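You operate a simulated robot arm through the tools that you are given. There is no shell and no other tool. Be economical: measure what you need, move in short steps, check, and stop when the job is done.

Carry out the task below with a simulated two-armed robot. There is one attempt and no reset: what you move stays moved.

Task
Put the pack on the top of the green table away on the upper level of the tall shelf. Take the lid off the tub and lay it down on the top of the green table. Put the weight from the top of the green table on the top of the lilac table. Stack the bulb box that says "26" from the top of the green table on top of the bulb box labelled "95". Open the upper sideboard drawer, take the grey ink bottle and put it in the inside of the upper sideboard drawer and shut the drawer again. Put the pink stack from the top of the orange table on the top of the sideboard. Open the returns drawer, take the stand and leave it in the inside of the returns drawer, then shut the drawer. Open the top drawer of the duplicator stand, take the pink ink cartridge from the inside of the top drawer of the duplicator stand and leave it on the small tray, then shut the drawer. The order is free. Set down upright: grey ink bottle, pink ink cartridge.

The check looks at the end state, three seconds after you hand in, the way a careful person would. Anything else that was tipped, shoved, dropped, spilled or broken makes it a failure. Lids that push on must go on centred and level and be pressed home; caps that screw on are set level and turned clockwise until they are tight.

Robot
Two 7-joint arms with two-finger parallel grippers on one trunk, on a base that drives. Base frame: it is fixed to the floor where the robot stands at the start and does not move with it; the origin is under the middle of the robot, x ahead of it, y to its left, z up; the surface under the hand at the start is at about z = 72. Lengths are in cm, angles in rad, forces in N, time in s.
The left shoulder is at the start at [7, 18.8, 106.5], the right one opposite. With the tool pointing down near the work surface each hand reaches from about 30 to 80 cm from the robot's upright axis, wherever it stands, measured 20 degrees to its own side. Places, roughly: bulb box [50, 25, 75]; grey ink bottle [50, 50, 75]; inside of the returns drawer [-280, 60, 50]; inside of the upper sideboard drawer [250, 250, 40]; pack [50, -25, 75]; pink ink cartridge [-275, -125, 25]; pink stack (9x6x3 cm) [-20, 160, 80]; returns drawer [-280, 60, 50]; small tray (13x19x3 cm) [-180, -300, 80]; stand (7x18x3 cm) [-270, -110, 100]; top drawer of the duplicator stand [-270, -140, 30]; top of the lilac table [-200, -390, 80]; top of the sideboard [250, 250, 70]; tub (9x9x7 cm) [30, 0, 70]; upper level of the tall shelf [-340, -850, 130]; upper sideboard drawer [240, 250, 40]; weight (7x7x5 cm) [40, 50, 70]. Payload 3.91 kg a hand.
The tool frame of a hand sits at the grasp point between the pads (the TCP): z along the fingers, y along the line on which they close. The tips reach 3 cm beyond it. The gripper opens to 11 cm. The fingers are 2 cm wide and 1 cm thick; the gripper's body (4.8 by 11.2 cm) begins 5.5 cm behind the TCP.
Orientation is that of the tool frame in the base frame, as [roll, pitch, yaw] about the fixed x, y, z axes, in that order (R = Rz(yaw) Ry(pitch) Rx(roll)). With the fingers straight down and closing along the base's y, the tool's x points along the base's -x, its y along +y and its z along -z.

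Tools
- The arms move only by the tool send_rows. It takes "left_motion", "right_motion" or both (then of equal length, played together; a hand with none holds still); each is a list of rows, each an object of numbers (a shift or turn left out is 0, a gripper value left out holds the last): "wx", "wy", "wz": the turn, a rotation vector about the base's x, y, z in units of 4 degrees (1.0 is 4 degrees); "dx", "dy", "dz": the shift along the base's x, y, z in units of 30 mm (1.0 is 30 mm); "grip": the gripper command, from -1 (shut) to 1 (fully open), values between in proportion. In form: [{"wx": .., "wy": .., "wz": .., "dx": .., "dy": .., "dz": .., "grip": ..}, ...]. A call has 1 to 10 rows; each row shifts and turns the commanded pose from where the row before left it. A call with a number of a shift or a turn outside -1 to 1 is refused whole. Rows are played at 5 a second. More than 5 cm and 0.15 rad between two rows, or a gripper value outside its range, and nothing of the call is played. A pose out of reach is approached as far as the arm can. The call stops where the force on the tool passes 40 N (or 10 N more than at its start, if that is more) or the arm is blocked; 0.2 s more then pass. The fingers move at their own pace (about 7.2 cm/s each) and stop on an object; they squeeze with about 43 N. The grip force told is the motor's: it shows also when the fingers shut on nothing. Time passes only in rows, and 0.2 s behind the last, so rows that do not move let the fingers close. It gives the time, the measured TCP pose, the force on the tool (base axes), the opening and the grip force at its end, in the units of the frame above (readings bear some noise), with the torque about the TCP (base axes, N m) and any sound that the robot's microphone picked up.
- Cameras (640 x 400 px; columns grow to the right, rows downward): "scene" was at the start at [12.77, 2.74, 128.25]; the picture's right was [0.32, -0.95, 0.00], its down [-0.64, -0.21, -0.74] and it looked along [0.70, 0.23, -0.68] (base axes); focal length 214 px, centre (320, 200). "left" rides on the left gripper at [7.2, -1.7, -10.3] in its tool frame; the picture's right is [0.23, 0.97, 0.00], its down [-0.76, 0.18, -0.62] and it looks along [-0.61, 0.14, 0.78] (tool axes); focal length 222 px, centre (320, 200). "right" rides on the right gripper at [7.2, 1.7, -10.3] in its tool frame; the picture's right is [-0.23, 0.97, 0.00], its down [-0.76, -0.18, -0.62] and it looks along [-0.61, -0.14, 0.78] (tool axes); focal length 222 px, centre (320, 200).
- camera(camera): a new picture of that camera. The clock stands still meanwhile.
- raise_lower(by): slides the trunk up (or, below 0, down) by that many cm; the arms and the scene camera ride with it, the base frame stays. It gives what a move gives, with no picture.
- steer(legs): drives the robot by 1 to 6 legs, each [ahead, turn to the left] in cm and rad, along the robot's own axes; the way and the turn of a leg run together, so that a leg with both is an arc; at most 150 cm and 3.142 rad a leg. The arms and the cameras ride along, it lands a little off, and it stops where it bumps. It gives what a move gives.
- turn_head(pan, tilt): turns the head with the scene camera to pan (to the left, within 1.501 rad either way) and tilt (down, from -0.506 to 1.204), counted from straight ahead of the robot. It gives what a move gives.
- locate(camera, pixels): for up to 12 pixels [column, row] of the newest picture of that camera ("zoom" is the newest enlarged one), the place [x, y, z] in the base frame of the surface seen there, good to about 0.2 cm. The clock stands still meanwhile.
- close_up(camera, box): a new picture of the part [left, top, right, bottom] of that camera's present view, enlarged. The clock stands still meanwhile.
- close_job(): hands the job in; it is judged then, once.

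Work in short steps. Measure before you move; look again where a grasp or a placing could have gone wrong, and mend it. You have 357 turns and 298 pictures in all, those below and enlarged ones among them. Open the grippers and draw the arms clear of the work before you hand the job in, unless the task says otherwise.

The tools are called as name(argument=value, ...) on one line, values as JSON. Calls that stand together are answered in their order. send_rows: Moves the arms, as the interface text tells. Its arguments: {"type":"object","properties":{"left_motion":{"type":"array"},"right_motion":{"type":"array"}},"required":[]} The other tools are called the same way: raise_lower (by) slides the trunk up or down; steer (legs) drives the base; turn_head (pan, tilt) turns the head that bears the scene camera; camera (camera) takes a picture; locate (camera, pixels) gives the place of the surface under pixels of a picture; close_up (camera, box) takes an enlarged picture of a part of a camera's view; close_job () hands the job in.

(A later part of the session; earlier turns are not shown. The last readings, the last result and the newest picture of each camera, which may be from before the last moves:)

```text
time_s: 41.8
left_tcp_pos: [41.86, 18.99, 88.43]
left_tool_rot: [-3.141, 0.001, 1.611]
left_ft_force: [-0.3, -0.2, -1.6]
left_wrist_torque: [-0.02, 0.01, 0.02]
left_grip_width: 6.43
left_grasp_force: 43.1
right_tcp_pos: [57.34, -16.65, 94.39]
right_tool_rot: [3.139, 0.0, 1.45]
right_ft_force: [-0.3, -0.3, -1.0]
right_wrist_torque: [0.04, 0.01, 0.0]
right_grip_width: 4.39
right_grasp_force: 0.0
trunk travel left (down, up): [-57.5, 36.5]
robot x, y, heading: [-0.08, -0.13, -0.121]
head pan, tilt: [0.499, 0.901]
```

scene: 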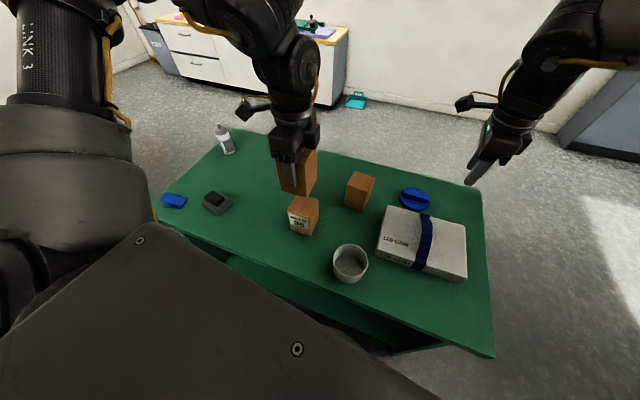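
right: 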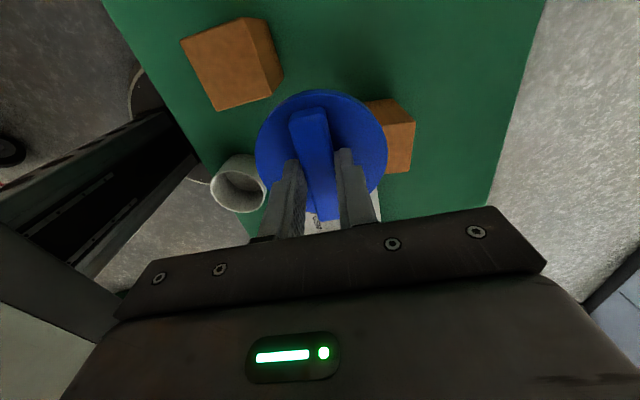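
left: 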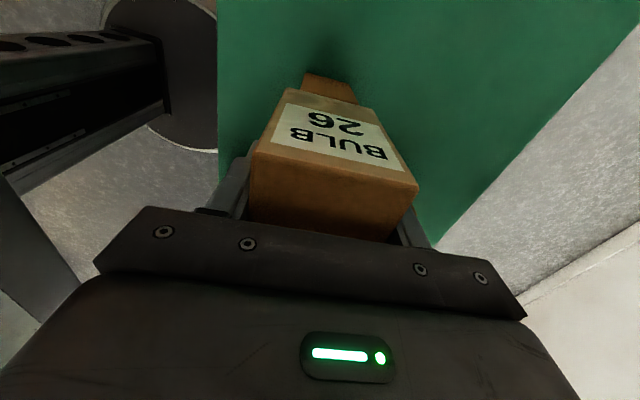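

send_rows(left_motion=[{"dz": -0.04}, {"dz": -0.04}, {}])

```text
time_s: 42.6
left_tcp_pos: [41.97, 18.95, 88.52]
left_tool_rot: [3.135, 0.003, 1.612]
left_ft_force: [2.4, 4.9, 30.9]
left_wrist_torque: [0.44, -0.01, -0.04]
left_grip_width: 6.44
left_grasp_force: 42.5
right_tcp_pos: [57.21, -16.82, 94.66]
right_tool_rot: [3.139, -0.001, 1.451]
right_ft_force: [-0.1, -0.7, 0.3]
right_wrist_torque: [-0.03, -0.02, 0.0]
right_grip_width: 4.41
right_grasp_force: 0.2
trunk travel left (down, up): [-57.5, 36.5]
robot x, y, heading: [-0.22, 0.08, -0.117]
head pan, tilt: [0.499, 0.901]
```

Contact. Ease off a hair, open and withdraw upward.

send_rows(left_motion=[{"dz": 0.04}, {"grip": 0.5}, {}, {}, {"dz": 1}, {"dz": 1}, {"dz": 1}, {"dz": 1}, {"dz": 1}, {"dz": 1}])

close_up(camera="scene", box=[240, 130, 360, 245])

```text
time_s: 44.8
left_tcp_pos: [41.87, 18.9, 106.44]
left_tool_rot: [-3.14, 0.002, 1.612]
left_ft_force: [0.6, 0.6, 0.1]
left_wrist_torque: [0.01, -0.01, -0.01]
left_grip_width: 8.26
left_grasp_force: 0.2
right_tcp_pos: [57.32, -16.86, 94.56]
right_tool_rot: [3.141, 0.0, 1.45]
right_ft_force: [0.8, 0.9, -0.5]
right_wrist_torque: [0.05, -0.02, -0.02]
right_grip_width: 4.39
right_grasp_force: 0.1
trunk travel left (down, up): [-57.5, 36.5]
robot x, y, heading: [0.33, -0.18, -0.123]
head pan, tilt: [0.499, 0.901]
```

```text
3.48 times, centred on (300, 188) of scene
```

zoom: 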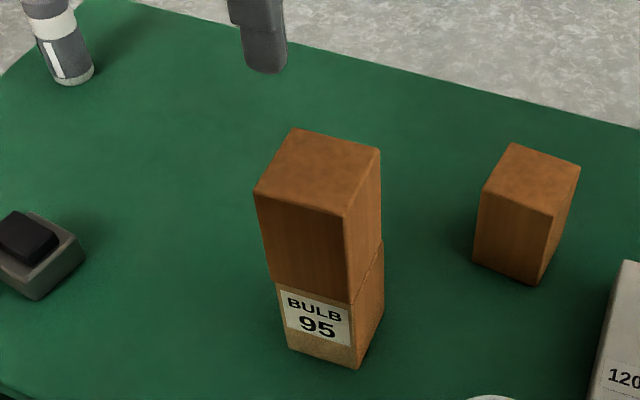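

Stack is neat. Now I raise both hands, back away from the table, and look toward the orange table.

send_rows(right_motion=[{"dz": 1}, {"dz": 1}, {"dz": 1}, {"dz": 1}, {"dz": 1}], left_motion=[{"dz": 1}, {"dz": 1}, {}, {}, {}])

steer(legs=[[-45, 0]])

turn_head(pan=1.2, tilt=0.45)

camera(camera="scene")

```text
time_s: 46.0
left_tcp_pos: [41.6, 19.24, 112.2]
left_tool_rot: [3.139, 0.006, 1.612]
left_ft_force: [-0.3, 0.3, -0.3]
left_wrist_torque: [-0.02, -0.01, -0.01]
left_grip_width: 8.26
left_grasp_force: 0.0
left hand out of reach, approached as far as the arm can: row 2
right_tcp_pos: [57.15, -16.66, 109.51]
right_tool_rot: [3.139, 0.002, 1.45]
right_ft_force: [-0.7, 0.7, 0.0]
right_wrist_torque: [-0.02, -0.02, 0.02]
right_grip_width: 4.44
right_grasp_force: 0.1
trunk travel left (down, up): [-57.5, 36.5]
robot x, y, heading: [0.38, 0.2, -0.122]
head pan, tilt: [0.499, 0.901]
```

```text
time_s: 48.8
left_tcp_pos: [-3.15, 24.65, 112.17]
left_tool_rot: [3.14, 0.007, 1.608]
left_ft_force: [0.3, 0.5, 0.8]
left_wrist_torque: [0.03, -0.01, -0.02]
left_grip_width: 8.23
left_grasp_force: 0.0
right_tcp_pos: [12.26, -11.47, 109.39]
right_tool_rot: [3.142, 0.0, 1.447]
right_ft_force: [0.5, 0.9, -1.0]
right_wrist_torque: [0.02, 0.01, 0.0]
right_grip_width: 4.42
right_grasp_force: 0.0
trunk travel left (down, up): [-57.5, 36.5]
robot x, y, heading: [-45.05, 5.18, -0.124]
head pan, tilt: [0.499, 0.901]
```

```text
time_s: 49.8
left_tcp_pos: [-3.1, 24.66, 112.14]
left_tool_rot: [3.139, 0.008, 1.608]
left_ft_force: [0.1, -0.5, 0.4]
left_wrist_torque: [-0.02, 0.01, 0.0]
left_grip_width: 8.26
left_grasp_force: 0.1
right_tcp_pos: [12.24, -11.47, 109.37]
right_tool_rot: [3.14, 0.001, 1.448]
right_ft_force: [0.6, 0.1, 0.2]
right_wrist_torque: [-0.01, -0.03, 0.01]
right_grip_width: 4.39
right_grasp_force: 0.0
trunk travel left (down, up): [-57.5, 36.5]
robot x, y, heading: [-44.91, 5.25, -0.124]
head pan, tilt: [1.201, 0.45]
```

```text
265 pictures are left
```

scene: 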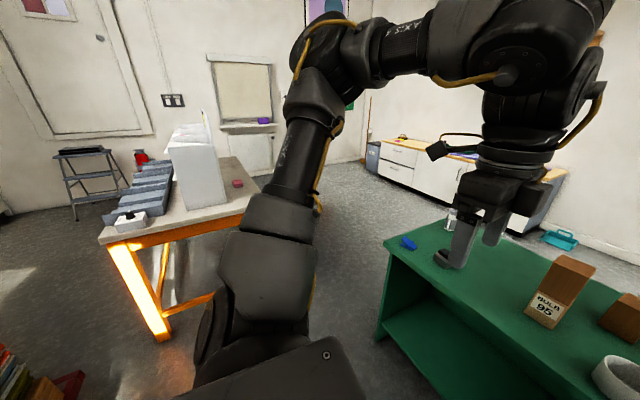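

close_up(camera="scene", box=[80, 100, 290, 231])

locate(camera="scene", pixels=[[102, 240], [240, 210], [232, 160], [237, 183], [200, 200], [160, 335], [385, 240], [412, 222], [380, 330], [450, 215], [180, 145], [255, 200]])

```text
3.05 times, centred on (185, 166) of scene
```

zoom: 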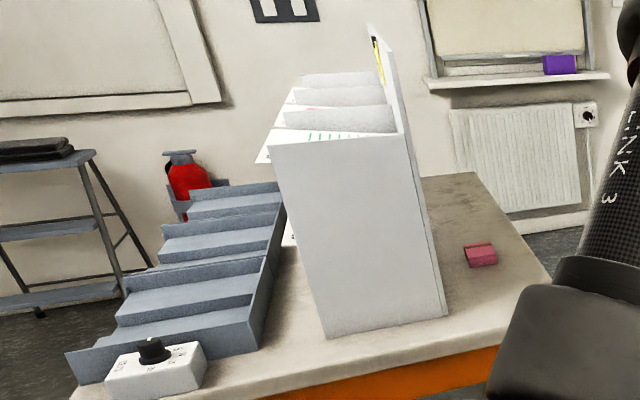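

```text
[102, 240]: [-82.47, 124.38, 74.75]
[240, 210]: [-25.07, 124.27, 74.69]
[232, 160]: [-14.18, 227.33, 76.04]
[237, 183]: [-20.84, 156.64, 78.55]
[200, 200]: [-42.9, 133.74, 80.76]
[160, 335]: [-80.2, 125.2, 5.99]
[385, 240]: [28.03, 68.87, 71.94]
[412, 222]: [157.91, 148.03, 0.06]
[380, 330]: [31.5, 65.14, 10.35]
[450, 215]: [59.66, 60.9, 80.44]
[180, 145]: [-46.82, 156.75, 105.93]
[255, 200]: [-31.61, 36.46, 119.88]
```

Plan: stand at about (-2,88) between tables; from there the bottle is ~67 cm to the right-front, the pink stack ~72 cm to the left. I drive there.

steer(legs=[[0, 1.217], [93.5, 0], [0, -1.093]])

turn_head(pan=-0.3, tilt=0.7)

camera(camera="scene")

```text
time_s: 60.5
left_tcp_pos: [38.19, 111.48, 112.32]
left_tool_rot: [3.139, 0.007, 1.715]
left_ft_force: [-0.5, -0.4, 0.3]
left_wrist_torque: [0.0, 0.04, -0.01]
left_grip_width: 8.23
left_grasp_force: 0.0
right_tcp_pos: [57.35, 77.01, 109.36]
right_tool_rot: [3.141, 0.0, 1.554]
right_ft_force: [-0.5, 0.1, -0.6]
right_wrist_torque: [0.0, 0.0, -0.01]
right_grip_width: 4.4
right_grasp_force: 0.0
trunk travel left (down, up): [-57.5, 36.5]
robot x, y, heading: [-1.58, 88.16, -0.014]
head pan, tilt: [1.201, 0.45]
```

```text
time_s: 62.1
left_tcp_pos: [38.27, 111.42, 112.2]
left_tool_rot: [3.138, 0.006, 1.715]
left_ft_force: [-0.1, -0.2, -0.8]
left_wrist_torque: [-0.01, 0.02, -0.01]
left_grip_width: 8.24
left_grasp_force: 0.0
right_tcp_pos: [57.48, 77.23, 109.48]
right_tool_rot: [-3.141, 0.0, 1.553]
right_ft_force: [-0.2, 0.3, 0.0]
right_wrist_torque: [-0.02, 0.03, 0.0]
right_grip_width: 4.39
right_grasp_force: 0.1
trunk travel left (down, up): [-57.5, 36.5]
robot x, y, heading: [-1.27, 87.75, -0.017]
head pan, tilt: [-0.3, 0.7]
```

```text
263 pictures are left
```

scene: 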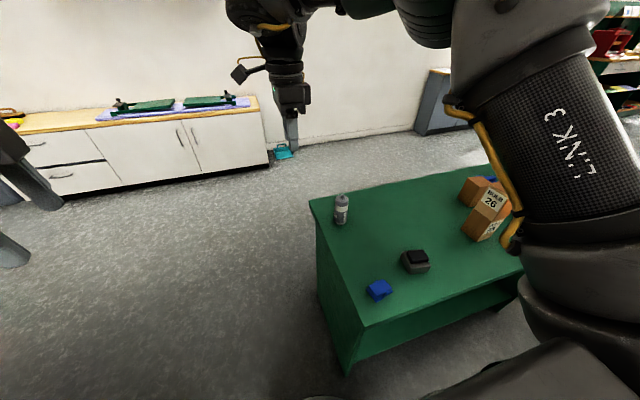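

close_up(camera="scene", box=[300, 180, 380, 230])

camera(camera="right")

```text
8.00 times, centred on (340, 205) of scene
```

zoom: 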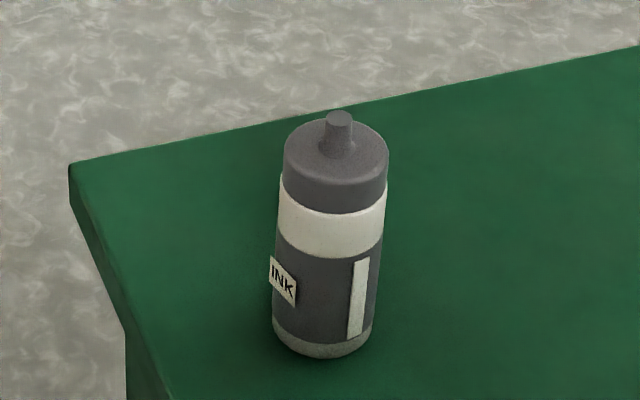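

```text
261 pictures are left
```

right: 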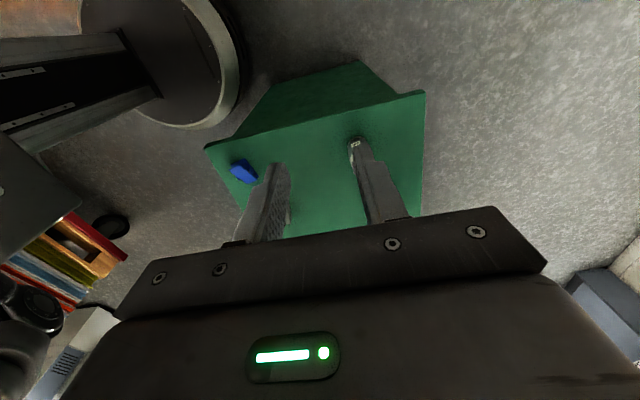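

locate(camera="zoom", pixels=[[339, 116], [310, 145], [365, 150], [330, 205], [320, 230], [284, 225], [380, 230], [320, 345], [325, 300]])

```text
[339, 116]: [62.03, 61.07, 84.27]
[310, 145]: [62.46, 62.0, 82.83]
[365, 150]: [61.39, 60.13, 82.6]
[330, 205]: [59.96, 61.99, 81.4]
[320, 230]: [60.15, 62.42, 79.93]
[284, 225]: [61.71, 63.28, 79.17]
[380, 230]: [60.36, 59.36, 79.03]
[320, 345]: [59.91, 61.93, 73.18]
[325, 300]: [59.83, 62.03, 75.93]
```

Bottle axis ≈ (62.0,61.1), shoulder 82.6. I position the right hand above it.

send_rows(right_motion=[{"dx": 0.3, "dy": -0.9, "grip": 0.5}, {"dx": 0.3, "dy": -0.9}, {"dx": 0.3, "dy": -0.9}, {"dx": 0.3, "dy": -0.9}, {"dx": 0.3, "dy": -0.9, "dz": -1}, {"dx": 0.03, "dy": -0.87, "dz": -1}, {"dz": -1}, {"dz": -1}, {}])

close_up(camera="scene", box=[270, 130, 430, 230])

camera(camera="right")

```text
time_s: 64.1
left_tcp_pos: [38.11, 111.32, 112.1]
left_tool_rot: [3.14, 0.007, 1.716]
left_ft_force: [0.3, -0.3, 0.0]
left_wrist_torque: [0.02, 0.0, 0.01]
left_grip_width: 8.23
left_grasp_force: 0.0
right_tcp_pos: [61.86, 61.16, 97.36]
right_tool_rot: [3.141, 0.0, 1.555]
right_ft_force: [-0.7, 0.0, 0.4]
right_wrist_torque: [0.02, 0.0, 0.01]
right_grip_width: 8.26
right_grasp_force: 0.1
trunk travel left (down, up): [-57.5, 36.5]
robot x, y, heading: [-1.09, 87.82, -0.017]
head pan, tilt: [-0.3, 0.7]
```

```text
4.00 times, centred on (350, 180) of scene
```

zoom: 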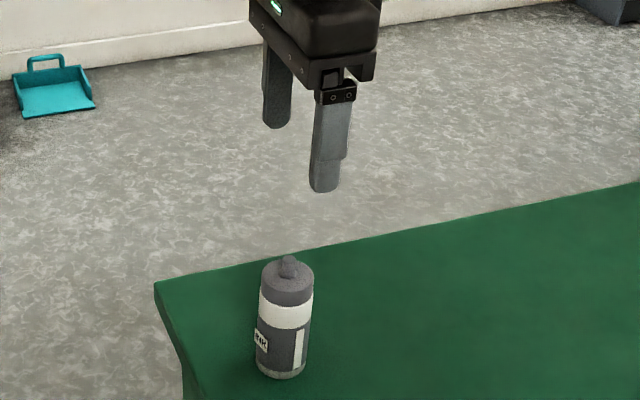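

```text
259 pictures are left
```

right: 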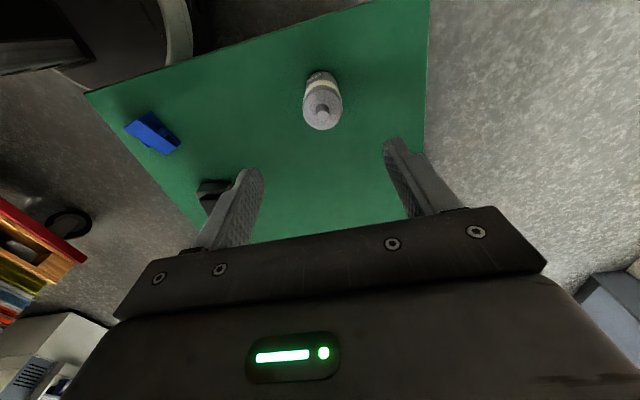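

send_rows(right_motion=[{"dz": -1}, {"dz": -1}, {"dz": -1}, {"dz": -1}, {"dz": -1}, {"dz": -0.75}, {}])

camera(camera="right")

```text
time_s: 65.7
left_tcp_pos: [38.17, 111.48, 112.28]
left_tool_rot: [3.141, 0.008, 1.716]
left_ft_force: [0.7, -0.6, 0.8]
left_wrist_torque: [0.0, -0.01, -0.04]
left_grip_width: 8.27
left_grasp_force: 0.0
right_tcp_pos: [61.88, 61.11, 80.15]
right_tool_rot: [3.141, -0.001, 1.553]
right_ft_force: [-1.4, -0.3, -0.5]
right_wrist_torque: [0.02, 0.0, 0.0]
right_grip_width: 8.26
right_grasp_force: 0.1
trunk travel left (down, up): [-57.5, 36.5]
robot x, y, heading: [-1.27, 88.21, -0.02]
head pan, tilt: [-0.3, 0.7]
```

```text
258 pictures are left
```

right: 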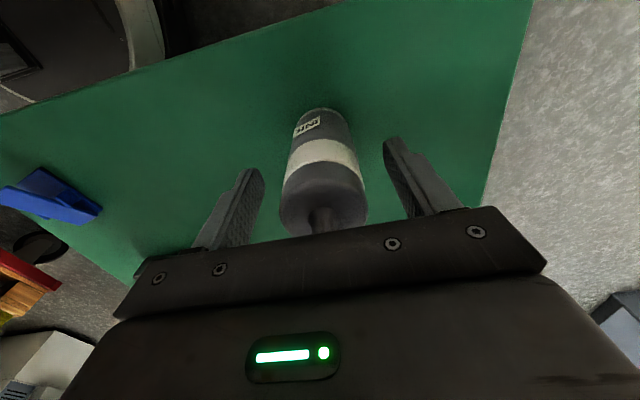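

Bottle sits between the fingers; close and lift.

send_rows(right_motion=[{"grip": -1}, {}, {}, {}, {"dz": 0.5}, {"dz": 1}, {"dz": 1}, {"dz": 1}, {"dz": 1}, {"dz": 1}])

camera(camera="right")

turn_head(pan=1.4, tilt=0.6)

camera(camera="scene")

```text
time_s: 67.9
left_tcp_pos: [38.13, 111.54, 112.19]
left_tool_rot: [3.141, 0.007, 1.716]
left_ft_force: [-1.1, -0.4, 0.2]
left_wrist_torque: [0.04, -0.01, 0.02]
left_grip_width: 8.26
left_grasp_force: 0.0
right_tcp_pos: [61.89, 61.04, 96.62]
right_tool_rot: [-3.141, 0.001, 1.551]
right_ft_force: [-0.1, 0.9, -1.5]
right_wrist_torque: [0.03, 0.0, -0.01]
right_grip_width: 4.52
right_grasp_force: 42.5
trunk travel left (down, up): [-57.5, 36.5]
robot x, y, heading: [-1.11, 88.06, -0.019]
head pan, tilt: [-0.3, 0.7]
```

```text
257 pictures are left
```

right: 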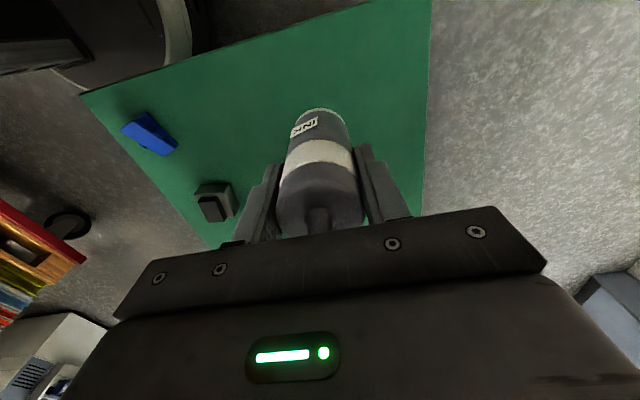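

```text
time_s: 69.6
left_tcp_pos: [38.26, 111.39, 112.22]
left_tool_rot: [3.139, 0.007, 1.716]
left_ft_force: [-0.7, -1.0, 0.2]
left_wrist_torque: [0.01, -0.02, 0.01]
left_grip_width: 8.25
left_grasp_force: 0.1
right_tcp_pos: [61.98, 60.94, 96.46]
right_tool_rot: [-3.14, -0.001, 1.554]
right_ft_force: [0.1, -0.6, -1.3]
right_wrist_torque: [-0.03, 0.03, 0.01]
right_grip_width: 4.52
right_grasp_force: 43.3
trunk travel left (down, up): [-57.5, 36.5]
robot x, y, heading: [-1.64, 88.09, -0.015]
head pan, tilt: [1.4, 0.6]
```

```text
256 pictures are left
```

scene: 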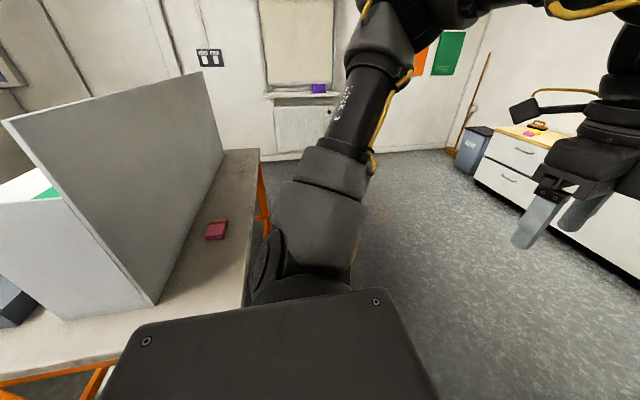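

Bottle held. The pink stack is at (216,229); measure it, the sorter panel and the table edge.

close_up(camera="scene", box=[150, 190, 270, 265])

locate(camera="scene", pixels=[[158, 300], [223, 160], [210, 72], [259, 150], [240, 290], [2, 120], [180, 260]])

```text
5.33 times, centred on (210, 228) of scene
```

zoom: 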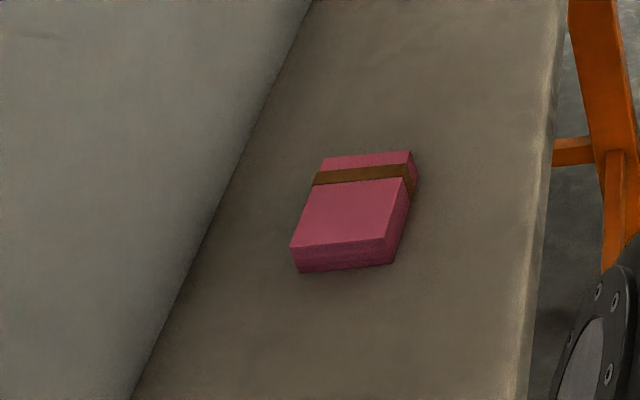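

```text
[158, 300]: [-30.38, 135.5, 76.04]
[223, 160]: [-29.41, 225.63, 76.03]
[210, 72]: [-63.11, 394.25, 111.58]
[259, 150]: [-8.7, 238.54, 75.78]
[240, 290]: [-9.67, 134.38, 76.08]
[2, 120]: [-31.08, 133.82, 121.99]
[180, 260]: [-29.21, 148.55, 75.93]
```

locate(camera="zoom", pixels=[[293, 248], [385, 239], [408, 153], [325, 161], [350, 200], [300, 270], [392, 262], [230, 180], [545, 200]])

```text
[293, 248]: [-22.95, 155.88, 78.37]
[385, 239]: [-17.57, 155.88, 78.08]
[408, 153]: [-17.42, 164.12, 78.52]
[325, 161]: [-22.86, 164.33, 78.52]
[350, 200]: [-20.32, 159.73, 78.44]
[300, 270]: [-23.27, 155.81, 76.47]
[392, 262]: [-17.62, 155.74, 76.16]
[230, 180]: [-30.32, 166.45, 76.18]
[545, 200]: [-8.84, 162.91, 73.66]
```

Stack centre (-20.2,160.1), 6 wide in x; a tall panel stands at x=-30, so I approach from the east side: drive through the gap to (50,149), facing west.

send_rows(right_motion=[{"dz": 1}, {"dz": 1}, {"dz": 1}, {"dz": 1}, {"dx": -1}, {"dx": -1}, {"dx": -1}])

steer(legs=[[0, 0.557], [60, 0], [0, 1.03], [30, 0], [0, 1.15]])

turn_head(pan=0.25, tilt=0.65)

camera(camera="scene")

```text
time_s: 71.2
left_tcp_pos: [38.0, 111.47, 112.27]
left_tool_rot: [3.141, 0.004, 1.715]
left_ft_force: [-0.1, 0.1, -0.3]
left_wrist_torque: [0.01, -0.01, -0.01]
left_grip_width: 8.25
left_grasp_force: 0.0
right_tcp_pos: [52.44, 61.11, 107.56]
right_tool_rot: [3.139, -0.001, 1.555]
right_ft_force: [0.3, -0.3, -1.8]
right_wrist_torque: [-0.01, -0.01, 0.02]
right_grip_width: 4.5
right_grasp_force: 43.1
right hand out of reach, approached as far as the arm can: row 4
trunk travel left (down, up): [-57.5, 36.5]
robot x, y, heading: [-1.24, 88.11, -0.012]
head pan, tilt: [1.4, 0.6]
```

```text
time_s: 83.3
left_tcp_pos: [4.74, 143.14, 112.22]
left_tool_rot: [3.14, 0.007, -1.836]
left_ft_force: [-0.4, -0.4, 0.3]
left_wrist_torque: [0.02, -0.02, -0.01]
left_grip_width: 8.25
left_grasp_force: 0.1
right_tcp_pos: [11.28, 194.99, 107.42]
right_tool_rot: [-3.141, -0.001, -1.994]
right_ft_force: [0.3, -0.6, -0.9]
right_wrist_torque: [0.02, 0.03, -0.02]
right_grip_width: 4.5
right_grasp_force: 42.8
trunk travel left (down, up): [-57.5, 36.5]
robot x, y, heading: [50.24, 148.87, 2.72]
head pan, tilt: [1.4, 0.6]
```

```text
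time_s: 84.6
left_tcp_pos: [4.69, 143.28, 112.33]
left_tool_rot: [3.14, 0.007, -1.835]
left_ft_force: [0.1, 0.3, 0.7]
left_wrist_torque: [-0.03, -0.02, -0.01]
left_grip_width: 8.2
left_grasp_force: 0.0
right_tcp_pos: [11.53, 195.12, 107.49]
right_tool_rot: [3.141, -0.001, -1.995]
right_ft_force: [0.4, 0.1, -1.8]
right_wrist_torque: [-0.02, -0.02, 0.01]
right_grip_width: 4.49
right_grasp_force: 42.9
trunk travel left (down, up): [-57.5, 36.5]
robot x, y, heading: [50.22, 149.15, 2.723]
head pan, tilt: [0.25, 0.649]
```

```text
254 pictures are left
```

scene: 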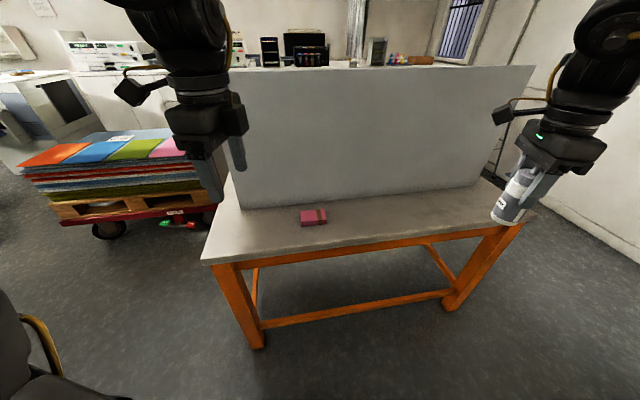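

Move the left hand above the pink stack with its closing line along x.

send_rows(left_motion=[{"dx": -0.83, "dy": 0.56, "wz": 0.95}, {"dx": -0.83, "dy": 0.56, "wz": 0.95}, {"dx": -0.83, "dy": 0.56, "wz": 0.95}, {"dx": -0.83, "dy": 0.56, "wz": 0.95}, {"dx": -0.83, "dy": 0.56}, {"dx": -0.83, "dy": 0.56, "dz": -0.5}, {"dx": -0.83, "dy": 0.56, "dz": -1}, {"dx": -0.83, "dy": 0.56, "dz": -1}, {"dx": -0.83, "dy": 0.56, "dz": -1}, {"dx": -0.83, "dy": 0.56, "dz": -1}])

camera(camera="left")

camera(camera="scene")

```text
time_s: 86.8
left_tcp_pos: [-13.83, 145.75, 91.13]
left_tool_rot: [3.139, 0.009, -1.565]
left_ft_force: [-0.5, 0.1, -0.1]
left_wrist_torque: [0.01, 0.02, 0.0]
left_grip_width: 8.24
left_grasp_force: 0.0
left hand out of reach, approached as far as the arm can: row 1, 2, 3, 4, 5, 6, 7, 8, 9, 10
right_tcp_pos: [11.12, 195.04, 107.52]
right_tool_rot: [-3.139, 0.002, -1.994]
right_ft_force: [0.0, 0.7, -1.7]
right_wrist_torque: [0.04, -0.02, -0.02]
right_grip_width: 4.49
right_grasp_force: 43.2
trunk travel left (down, up): [-57.5, 36.5]
robot x, y, heading: [50.44, 148.99, 2.718]
head pan, tilt: [0.25, 0.649]
```

```text
253 pictures are left
```

left: 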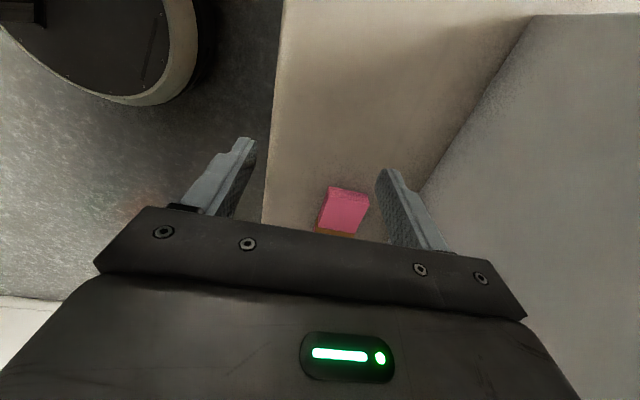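

```text
252 pictures are left
```

scene: 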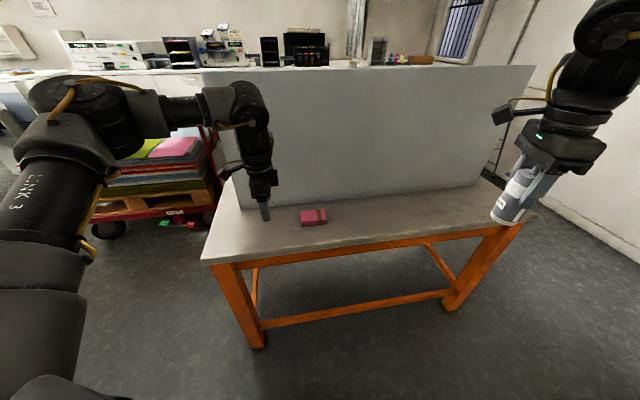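

Again the inward reach limit; turn the base right by 0.3 rad.

steer(legs=[[0, -0.3]])

```text
time_s: 88.2
left_tcp_pos: [-12.07, 164.85, 91.1]
left_tool_rot: [3.14, 0.008, -1.87]
left_ft_force: [1.3, 0.4, 0.3]
left_wrist_torque: [-0.02, -0.01, 0.0]
left_grip_width: 8.27
left_grasp_force: 0.1
right_tcp_pos: [26.74, 204.58, 107.53]
right_tool_rot: [3.142, -0.001, -2.296]
right_ft_force: [-0.3, -0.1, -1.2]
right_wrist_torque: [-0.05, 0.0, 0.0]
right_grip_width: 4.48
right_grasp_force: 42.8
trunk travel left (down, up): [-57.5, 36.5]
robot x, y, heading: [50.29, 149.05, 2.419]
head pan, tilt: [0.25, 0.649]
```

send_rows(left_motion=[{"dx": -0.54, "dy": -0.32, "wz": 0.86}, {"dx": -0.54, "dy": -0.32, "wz": 0.86}, {"dx": -0.54, "dy": -0.32, "wz": 0.86}, {"dx": -0.54, "dy": -0.32, "wz": 0.86}, {"dx": -0.54, "dy": -0.32, "wz": 0.86}, {}])

camera(camera="left")

```text
time_s: 89.6
left_tcp_pos: [-19.94, 160.06, 91.11]
left_tool_rot: [3.138, 0.009, -1.569]
left_ft_force: [-0.7, 0.6, 0.8]
left_wrist_torque: [-0.01, 0.01, -0.01]
left_grip_width: 8.27
left_grasp_force: 0.1
right_tcp_pos: [26.65, 204.54, 107.44]
right_tool_rot: [-3.141, 0.001, -2.296]
right_ft_force: [-0.4, 0.5, -2.4]
right_wrist_torque: [0.03, 0.05, 0.01]
right_grip_width: 4.49
right_grasp_force: 42.6
trunk travel left (down, up): [-57.5, 36.5]
robot x, y, heading: [49.84, 149.27, 2.417]
head pan, tilt: [0.25, 0.649]
```

```text
251 pictures are left
```

left: 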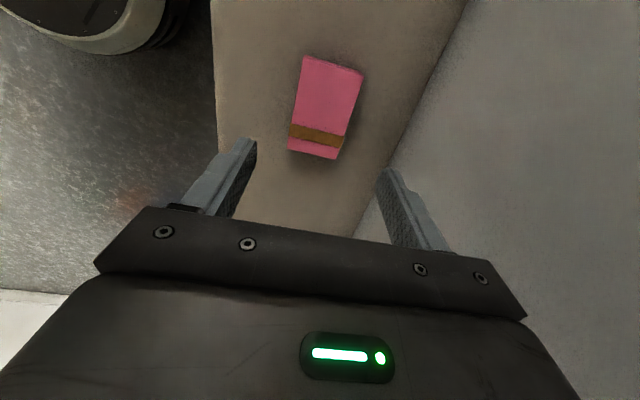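

send_rows(left_motion=[{"dz": -1}, {"dz": -1}, {"dz": -1}, {"dz": -0.85}, {}, {"grip": -1}, {}, {}])

send_rows(left_motion=[{"dz": 0.5}, {"dz": 1}, {"dz": 1}, {"dz": 1}, {"dz": 1}, {"dz": 1}, {"dz": 0.5}])

camera(camera="left")

```text
time_s: 91.4
left_tcp_pos: [-19.78, 159.49, 79.84]
left_tool_rot: [3.139, 0.01, -1.569]
left_ft_force: [0.5, -0.5, -0.2]
left_wrist_torque: [0.0, 0.02, 0.0]
left_grip_width: 5.71
left_grasp_force: 43.7
left hand out of reach, approached as far as the arm can: row 4
right_tcp_pos: [26.74, 204.45, 107.39]
right_tool_rot: [-3.141, 0.0, -2.296]
right_ft_force: [-0.5, 0.0, -0.7]
right_wrist_torque: [0.05, 0.0, 0.0]
right_grip_width: 4.52
right_grasp_force: 43.2
trunk travel left (down, up): [-57.5, 36.5]
robot x, y, heading: [50.27, 149.36, 2.414]
head pan, tilt: [0.25, 0.649]
```

```text
time_s: 93.0
left_tcp_pos: [-19.62, 159.46, 97.94]
left_tool_rot: [3.139, 0.01, -1.569]
left_ft_force: [-0.4, 0.2, -0.9]
left_wrist_torque: [0.01, -0.02, 0.0]
left_grip_width: 5.7
left_grasp_force: 43.3
right_tcp_pos: [26.7, 204.58, 107.57]
right_tool_rot: [-3.141, 0.0, -2.294]
right_ft_force: [-0.1, -0.1, -1.0]
right_wrist_torque: [-0.04, -0.03, -0.01]
right_grip_width: 4.51
right_grasp_force: 42.9
trunk travel left (down, up): [-57.5, 36.5]
robot x, y, heading: [49.83, 149.23, 2.419]
head pan, tilt: [0.25, 0.649]
```

```text
250 pictures are left
```

left: 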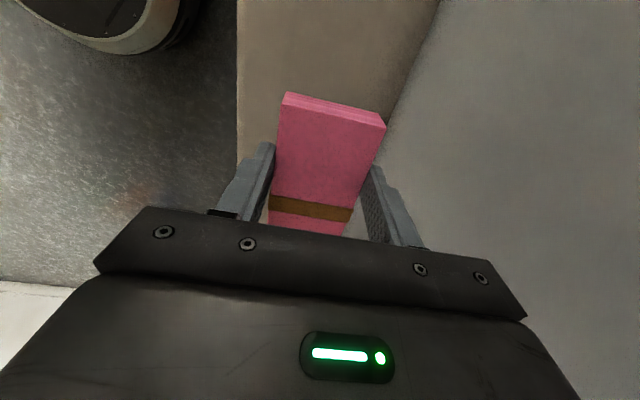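

Stack held. Retract the left hand toward the robot, then turn to face the sideboard.

send_rows(left_motion=[{"dx": 1, "dz": 0.5}, {"dx": 1, "dz": 0.5}, {"dx": 1, "dz": 0.5}, {"dx": 1, "dz": 0.5}, {"dx": 1}, {"dx": 1}])

steer(legs=[[0, -2.0]])

turn_head(pan=0.0, tilt=0.4)

camera(camera="scene")

```text
time_s: 94.4
left_tcp_pos: [-1.61, 159.48, 103.97]
left_tool_rot: [3.137, 0.009, -1.568]
left_ft_force: [-0.7, 0.2, -0.6]
left_wrist_torque: [-0.01, 0.01, 0.05]
left_grip_width: 5.7
left_grasp_force: 42.8
right_tcp_pos: [26.76, 204.59, 107.43]
right_tool_rot: [3.14, 0.001, -2.294]
right_ft_force: [-1.0, -0.5, -0.5]
right_wrist_torque: [0.02, -0.01, 0.02]
right_grip_width: 4.51
right_grasp_force: 42.4
trunk travel left (down, up): [-57.5, 36.5]
robot x, y, heading: [50.35, 149.01, 2.417]
head pan, tilt: [0.25, 0.649]
```

```text
time_s: 99.6
left_tcp_pos: [81.14, 191.98, 103.84]
left_tool_rot: [3.139, 0.008, 2.714]
left_ft_force: [-0.7, -0.7, -0.2]
left_wrist_torque: [0.04, 0.0, 0.03]
left_grip_width: 5.7
left_grasp_force: 43.3
right_tcp_pos: [110.37, 147.37, 107.42]
right_tool_rot: [3.141, 0.0, 1.989]
right_ft_force: [0.0, 0.0, -1.8]
right_wrist_torque: [-0.03, 0.01, -0.01]
right_grip_width: 4.5
right_grasp_force: 43.1
trunk travel left (down, up): [-57.5, 36.5]
robot x, y, heading: [50.0, 149.14, 0.415]
head pan, tilt: [0.25, 0.649]
```

```text
time_s: 100.4
left_tcp_pos: [81.1, 192.06, 103.81]
left_tool_rot: [3.138, 0.01, 2.714]
left_ft_force: [0.4, 0.7, -0.5]
left_wrist_torque: [0.01, 0.03, -0.03]
left_grip_width: 5.7
left_grasp_force: 42.4
right_tcp_pos: [110.49, 147.45, 107.48]
right_tool_rot: [-3.141, 0.003, 1.99]
right_ft_force: [1.3, 0.3, -1.3]
right_wrist_torque: [-0.01, -0.02, -0.04]
right_grip_width: 4.5
right_grasp_force: 42.7
trunk travel left (down, up): [-57.5, 36.5]
robot x, y, heading: [50.03, 148.84, 0.419]
head pan, tilt: [0.0, 0.4]
```

```text
249 pictures are left
```

scene: 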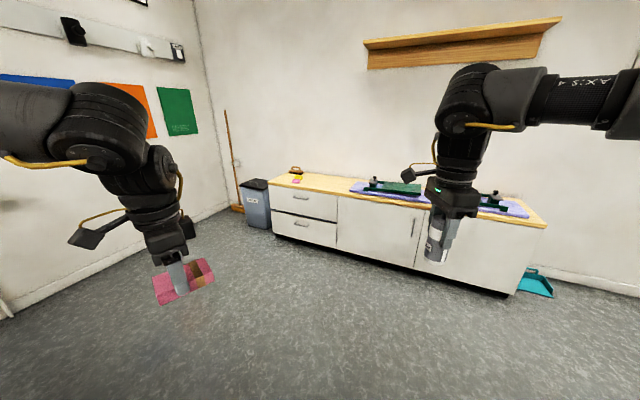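

close_up(camera="scene", box=[220, 150, 380, 250])

locate(camera="zoom", pixels=[[205, 120], [470, 195], [320, 190], [320, 300], [225, 150], [460, 225], [310, 100], [300, 125], [420, 150], [330, 135], [365, 160], [470, 150]])

```text
4.00 times, centred on (300, 200) of scene
```

zoom: 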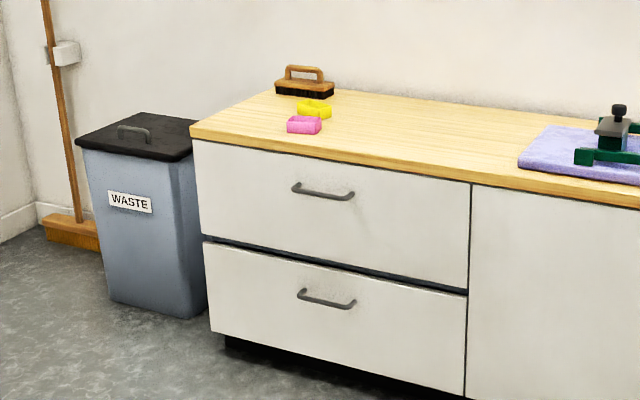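

```text
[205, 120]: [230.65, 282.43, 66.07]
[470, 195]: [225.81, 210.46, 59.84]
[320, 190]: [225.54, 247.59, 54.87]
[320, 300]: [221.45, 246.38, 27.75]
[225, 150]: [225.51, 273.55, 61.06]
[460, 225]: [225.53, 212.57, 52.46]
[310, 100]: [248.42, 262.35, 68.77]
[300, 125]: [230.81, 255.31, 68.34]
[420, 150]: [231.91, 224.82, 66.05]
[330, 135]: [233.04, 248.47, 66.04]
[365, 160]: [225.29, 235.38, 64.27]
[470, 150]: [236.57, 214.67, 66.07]
```

Sideboard top z≈66, front x≈225.5, upper drawer handle ≈(222,247,55). Drive to (183,192) heading 0 to place the stack at ~(238,228).

steer(legs=[[0, -0.104], [139, 0], [0, -0.313]])

send_rows(left_motion=[{"wz": -1}, {"wz": -1}, {"wz": -1}, {"wz": -1}, {"wz": -1}, {"wz": -1}, {"wz": -1}, {"wz": -1}, {"wz": -1}, {"wz": -1}])

turn_head(pan=0.5, tilt=0.7)

camera(camera="scene")

```text
time_s: 108.9
left_tcp_pos: [228.45, 219.49, 103.77]
left_tool_rot: [3.139, 0.009, 2.303]
left_ft_force: [0.0, -1.2, -1.0]
left_wrist_torque: [0.04, 0.01, -0.01]
left_grip_width: 5.69
left_grasp_force: 42.8
right_tcp_pos: [237.55, 166.96, 107.53]
right_tool_rot: [3.141, 0.0, 1.577]
right_ft_force: [-0.6, -0.6, -0.8]
right_wrist_torque: [0.03, 0.02, -0.01]
right_grip_width: 4.49
right_grasp_force: 42.6
trunk travel left (down, up): [-57.5, 36.5]
robot x, y, heading: [183.06, 192.68, 0.007]
head pan, tilt: [0.0, 0.4]
```

```text
time_s: 111.1
left_tcp_pos: [228.44, 219.47, 103.81]
left_tool_rot: [3.141, 0.009, 1.603]
left_ft_force: [0.2, 0.1, -1.6]
left_wrist_torque: [0.01, -0.02, 0.0]
left_grip_width: 5.68
left_grasp_force: 43.1
right_tcp_pos: [237.4, 167.02, 107.48]
right_tool_rot: [-3.142, 0.001, 1.575]
right_ft_force: [-0.6, -0.8, -0.5]
right_wrist_torque: [-0.01, -0.01, 0.01]
right_grip_width: 4.53
right_grasp_force: 43.0
trunk travel left (down, up): [-57.5, 36.5]
robot x, y, heading: [182.75, 192.46, 0.004]
head pan, tilt: [0.0, 0.4]
```

```text
time_s: 112.0
left_tcp_pos: [228.37, 219.45, 103.9]
left_tool_rot: [3.139, 0.009, 1.606]
left_ft_force: [-0.2, 0.2, -1.1]
left_wrist_torque: [0.0, 0.01, 0.01]
left_grip_width: 5.7
left_grasp_force: 42.4
right_tcp_pos: [237.4, 166.84, 107.46]
right_tool_rot: [-3.141, -0.001, 1.576]
right_ft_force: [-0.5, -1.0, -0.8]
right_wrist_torque: [0.01, -0.01, -0.01]
right_grip_width: 4.53
right_grasp_force: 43.5
trunk travel left (down, up): [-57.5, 36.5]
robot x, y, heading: [182.95, 192.31, 0.014]
head pan, tilt: [0.499, 0.7]
```

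```text
247 pictures are left
```

scene: 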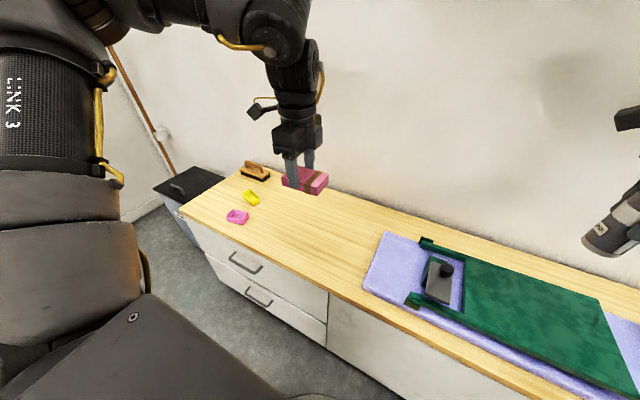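

locate(camera="scene", pixels=[[330, 230], [300, 260], [365, 275], [238, 217], [252, 197], [385, 235], [230, 225], [244, 262], [290, 230], [262, 178]])

```text
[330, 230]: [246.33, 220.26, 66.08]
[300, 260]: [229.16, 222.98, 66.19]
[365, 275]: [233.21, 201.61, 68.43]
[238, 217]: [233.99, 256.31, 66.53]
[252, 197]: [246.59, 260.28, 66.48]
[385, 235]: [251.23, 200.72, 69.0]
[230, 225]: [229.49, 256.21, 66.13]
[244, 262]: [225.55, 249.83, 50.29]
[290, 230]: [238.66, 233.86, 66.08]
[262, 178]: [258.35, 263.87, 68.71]
```

Place target (240,230), clear of everything. Move over and lower.

send_rows(left_motion=[{"dx": 0.97, "dy": 0.87}, {"dx": 0.97, "dy": 0.87}, {"dx": 0.97, "dy": 0.87}, {"dx": 0.96, "dy": 0.88}, {"dz": -1}, {"dz": -1}, {"dz": -1}, {"dz": -1}, {"dz": -1}, {"dz": -1}])

send_rows(left_motion=[{"dz": -1}, {"dz": -1}, {"dz": -1}, {"dz": -1}, {"dz": -0.8}, {}])

camera(camera="scene")

```text
time_s: 114.2
left_tcp_pos: [238.62, 230.58, 84.55]
left_tool_rot: [3.139, 0.007, 1.605]
left_ft_force: [1.4, 0.7, -1.2]
left_wrist_torque: [-0.01, -0.03, 0.01]
left_grip_width: 5.69
left_grasp_force: 43.0
left hand out of reach, approached as far as the arm can: row 3, 4
right_tcp_pos: [237.53, 167.0, 107.43]
right_tool_rot: [-3.141, -0.001, 1.576]
right_ft_force: [0.3, 0.6, -1.2]
right_wrist_torque: [-0.01, 0.04, -0.01]
right_grip_width: 4.5
right_grasp_force: 43.0
trunk travel left (down, up): [-57.5, 36.5]
robot x, y, heading: [182.76, 192.77, 0.005]
head pan, tilt: [0.499, 0.7]
```

```text
time_s: 115.6
left_tcp_pos: [236.23, 231.53, 73.18]
left_tool_rot: [3.139, 0.011, 1.605]
left_ft_force: [-0.2, -0.5, -1.2]
left_wrist_torque: [-0.01, 0.02, -0.02]
left_grip_width: 5.68
left_grasp_force: 42.6
left hand out of reach, approached as far as the arm can: row 4, 5
right_tcp_pos: [237.38, 166.88, 107.53]
right_tool_rot: [-3.14, 0.001, 1.575]
right_ft_force: [0.2, 0.3, -0.6]
right_wrist_torque: [0.01, -0.02, 0.01]
right_grip_width: 4.52
right_grasp_force: 43.2
trunk travel left (down, up): [-57.5, 36.5]
robot x, y, heading: [182.96, 192.74, 0.005]
head pan, tilt: [0.499, 0.7]
```

```text
246 pictures are left
```

scene: 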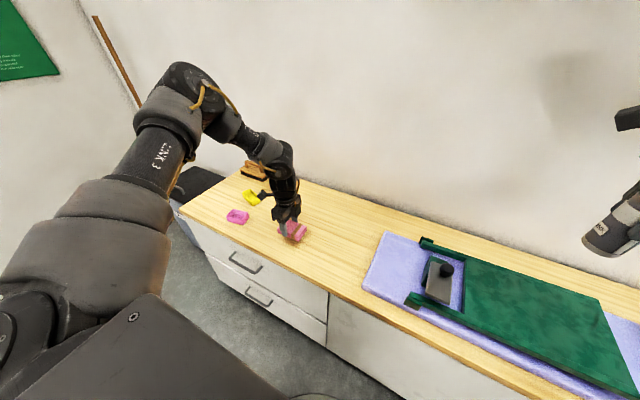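

Reach-limited; lower the trunk 3 cm instead, then touch down.

raise_lower(by=-2.9)

send_rows(left_motion=[{"dz": -0.06}, {"dz": -0.06}, {}])

close_up(camera="scene", box=[220, 160, 380, 260])

```text
time_s: 116.3
left_tcp_pos: [236.25, 231.59, 70.3]
left_tool_rot: [3.137, 0.012, 1.608]
left_ft_force: [-0.2, -0.4, -0.9]
left_wrist_torque: [0.03, 0.01, -0.03]
left_grip_width: 5.67
left_grasp_force: 43.1
right_tcp_pos: [237.34, 166.82, 104.58]
right_tool_rot: [3.141, 0.001, 1.577]
right_ft_force: [-0.8, 0.3, -1.4]
right_wrist_torque: [-0.01, -0.01, -0.02]
right_grip_width: 4.47
right_grasp_force: 43.3
trunk travel left (down, up): [-54.6, 39.4]
robot x, y, heading: [182.8, 192.73, 0.005]
head pan, tilt: [0.499, 0.7]
```

```text
time_s: 117.2
left_tcp_pos: [236.2, 231.57, 70.16]
left_tool_rot: [3.138, 0.01, 1.605]
left_ft_force: [-0.2, 0.6, -0.9]
left_wrist_torque: [-0.02, -0.01, -0.03]
left_grip_width: 5.7
left_grasp_force: 43.1
right_tcp_pos: [237.51, 167.02, 104.53]
right_tool_rot: [-3.141, 0.0, 1.576]
right_ft_force: [-0.4, 0.1, -0.8]
right_wrist_torque: [0.0, 0.0, 0.04]
right_grip_width: 4.48
right_grasp_force: 42.6
trunk travel left (down, up): [-54.6, 39.4]
robot x, y, heading: [182.8, 192.62, 0.009]
head pan, tilt: [0.499, 0.7]
```

```text
4.00 times, centred on (300, 210) of scene
```

zoom: 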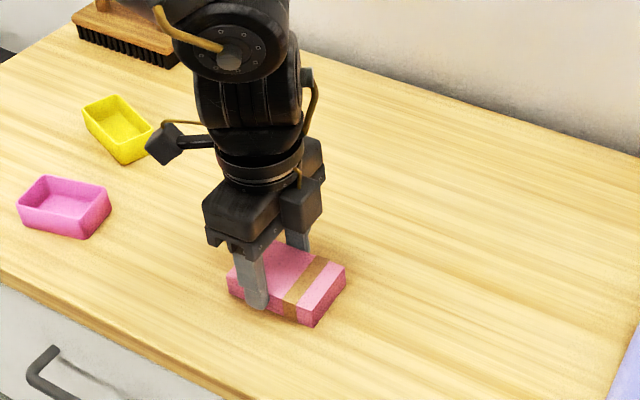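

raise_lower(by=-0.3)

send_rows(left_motion=[{"grip": 0.2}, {}, {}, {"dz": 1}, {"dz": 1}, {"dz": 1}, {"dz": 1}, {"dz": 1}, {"dz": 1}])

close_up(camera="scene", box=[180, 160, 380, 285])

```text
time_s: 117.7
left_tcp_pos: [236.16, 231.84, 69.93]
left_tool_rot: [3.137, 0.01, 1.608]
left_ft_force: [-0.1, 0.6, 5.6]
left_wrist_torque: [-0.24, 0.23, -0.07]
left_grip_width: 5.7
left_grasp_force: 43.0
right_tcp_pos: [237.41, 166.89, 104.25]
right_tool_rot: [3.141, 0.002, 1.577]
right_ft_force: [0.2, 0.0, -1.2]
right_wrist_torque: [0.0, 0.0, -0.01]
right_grip_width: 4.49
right_grasp_force: 43.3
trunk travel left (down, up): [-54.3, 39.7]
robot x, y, heading: [182.64, 192.63, 0.003]
head pan, tilt: [0.499, 0.7]
```

```text
time_s: 119.7
left_tcp_pos: [236.05, 231.74, 87.91]
left_tool_rot: [3.138, 0.011, 1.607]
left_ft_force: [0.1, 0.4, 0.8]
left_wrist_torque: [0.0, -0.03, 0.01]
left_grip_width: 6.62
left_grasp_force: 0.0
right_tcp_pos: [237.31, 166.91, 104.33]
right_tool_rot: [-3.141, -0.001, 1.575]
right_ft_force: [0.5, -0.2, -0.7]
right_wrist_torque: [0.01, 0.0, 0.03]
right_grip_width: 4.53
right_grasp_force: 44.1
trunk travel left (down, up): [-54.3, 39.7]
robot x, y, heading: [182.96, 192.59, 0.012]
head pan, tilt: [0.499, 0.7]
```

```text
3.20 times, centred on (280, 222) of scene
```

zoom: 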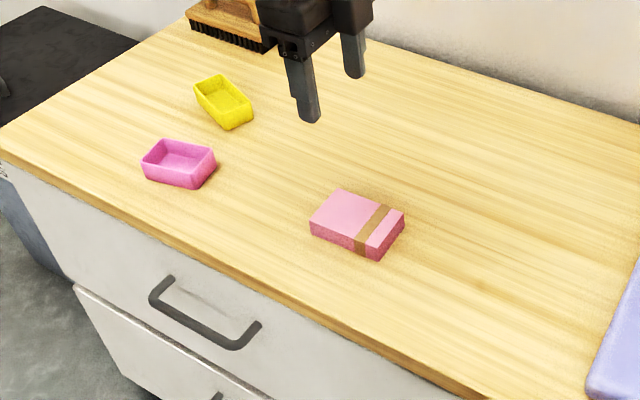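

Stack is placed. Measure the drawer handle.

locate(camera="zoom", pixels=[[158, 303], [195, 326], [235, 346], [170, 282], [258, 325], [200, 300], [150, 297], [78, 290], [300, 420]])

```text
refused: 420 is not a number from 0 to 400
```

locate(camera="zoom", pixels=[[158, 303], [195, 326], [235, 346], [170, 282], [258, 325], [200, 300], [150, 297], [78, 290], [420, 390]])

```text
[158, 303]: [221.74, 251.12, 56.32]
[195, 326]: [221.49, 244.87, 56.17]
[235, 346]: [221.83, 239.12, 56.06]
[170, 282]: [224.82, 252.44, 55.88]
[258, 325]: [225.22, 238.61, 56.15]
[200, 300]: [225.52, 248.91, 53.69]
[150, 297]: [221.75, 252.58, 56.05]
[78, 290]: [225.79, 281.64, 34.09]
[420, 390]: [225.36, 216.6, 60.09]
```

Handle bar at x≈221.7, y 239–252.5, z≈56. I back off, reposition at (163,225), and turn the left hand to point forward with fingers closing vertically.

steer(legs=[[-45, 0], [0, 0.905], [41, 0], [0, -0.914]])

send_rows(left_motion=[{"wy": -1, "dx": -0.6, "dy": -0.4}, {"wy": -1, "dx": -0.6, "dy": -0.4}, {"wy": -1, "dx": -0.6, "dy": -0.4}, {"wy": -1, "dx": -0.6, "dy": -0.4}, {"wy": -1, "dx": -0.6, "dy": -0.4}, {"wy": -1}, {"wy": -1}, {"wy": -1}, {"wy": -1}, {"wy": -1}], right_motion=[{"dx": -0.7}, {"dx": -0.7}, {"dx": -0.7}, {"dx": -0.7}, {"dx": -0.7}, {"dx": -0.7}, {"dx": -0.7}, {"dx": -0.7}, {}, {}])

send_rows(left_motion=[{"wy": -1}, {"wy": -1}, {"wy": -1}, {"wy": -1}, {"wy": -1}, {"wy": -1}, {"wy": -1}, {"wy": -1}, {"wy": -1}, {"wy": -1}])

camera(camera="scene")

```text
time_s: 129.2
left_tcp_pos: [215.38, 264.71, 87.74]
left_tool_rot: [3.138, 0.011, 1.613]
left_ft_force: [0.8, -0.9, -0.7]
left_wrist_torque: [0.02, -0.01, 0.03]
left_grip_width: 6.59
left_grasp_force: 0.1
right_tcp_pos: [217.04, 199.8, 104.36]
right_tool_rot: [-3.141, -0.001, 1.584]
right_ft_force: [-1.0, -0.5, -0.9]
right_wrist_torque: [-0.01, 0.0, -0.02]
right_grip_width: 4.51
right_grasp_force: 43.3
trunk travel left (down, up): [-54.3, 39.7]
robot x, y, heading: [162.61, 224.92, 0.015]
head pan, tilt: [0.499, 0.7]
```

```text
time_s: 131.4
left_tcp_pos: [208.25, 259.34, 87.85]
left_tool_rot: [2.438, 0.036, 1.596]
left_ft_force: [-0.1, 0.1, 0.2]
left_wrist_torque: [0.03, -0.02, 0.02]
left_grip_width: 6.62
left_grasp_force: 0.2
left hand out of reach, approached as far as the arm can: row 9, 10
right_tcp_pos: [200.21, 199.7, 104.28]
right_tool_rot: [3.141, 0.0, 1.583]
right_ft_force: [-0.2, 0.2, -0.5]
right_wrist_torque: [0.05, 0.03, 0.02]
right_grip_width: 4.5
right_grasp_force: 43.1
trunk travel left (down, up): [-54.3, 39.7]
robot x, y, heading: [162.57, 224.85, 0.016]
head pan, tilt: [0.499, 0.7]
```

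```text
time_s: 133.7
left_tcp_pos: [212.42, 259.82, 88.76]
left_tool_rot: [1.884, 0.074, 1.507]
left_ft_force: [0.6, 1.1, -0.5]
left_wrist_torque: [0.01, 0.03, 0.01]
left_grip_width: 6.6
left_grasp_force: 0.2
left hand out of reach, approached as far as the arm can: row 1, 2, 3, 4, 7, 8, 9, 10
right_tcp_pos: [200.29, 199.71, 104.28]
right_tool_rot: [-3.14, -0.001, 1.582]
right_ft_force: [0.2, 0.0, -1.1]
right_wrist_torque: [0.01, -0.01, -0.01]
right_grip_width: 4.49
right_grasp_force: 43.3
trunk travel left (down, up): [-54.3, 39.7]
robot x, y, heading: [162.67, 225.27, 0.011]
head pan, tilt: [0.499, 0.7]
```

```text
243 pictures are left
```

scene: 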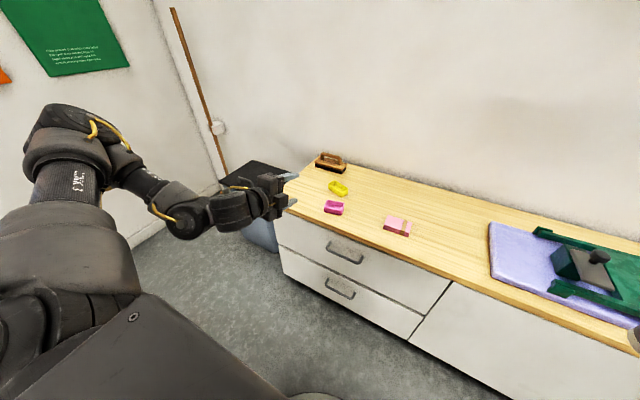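

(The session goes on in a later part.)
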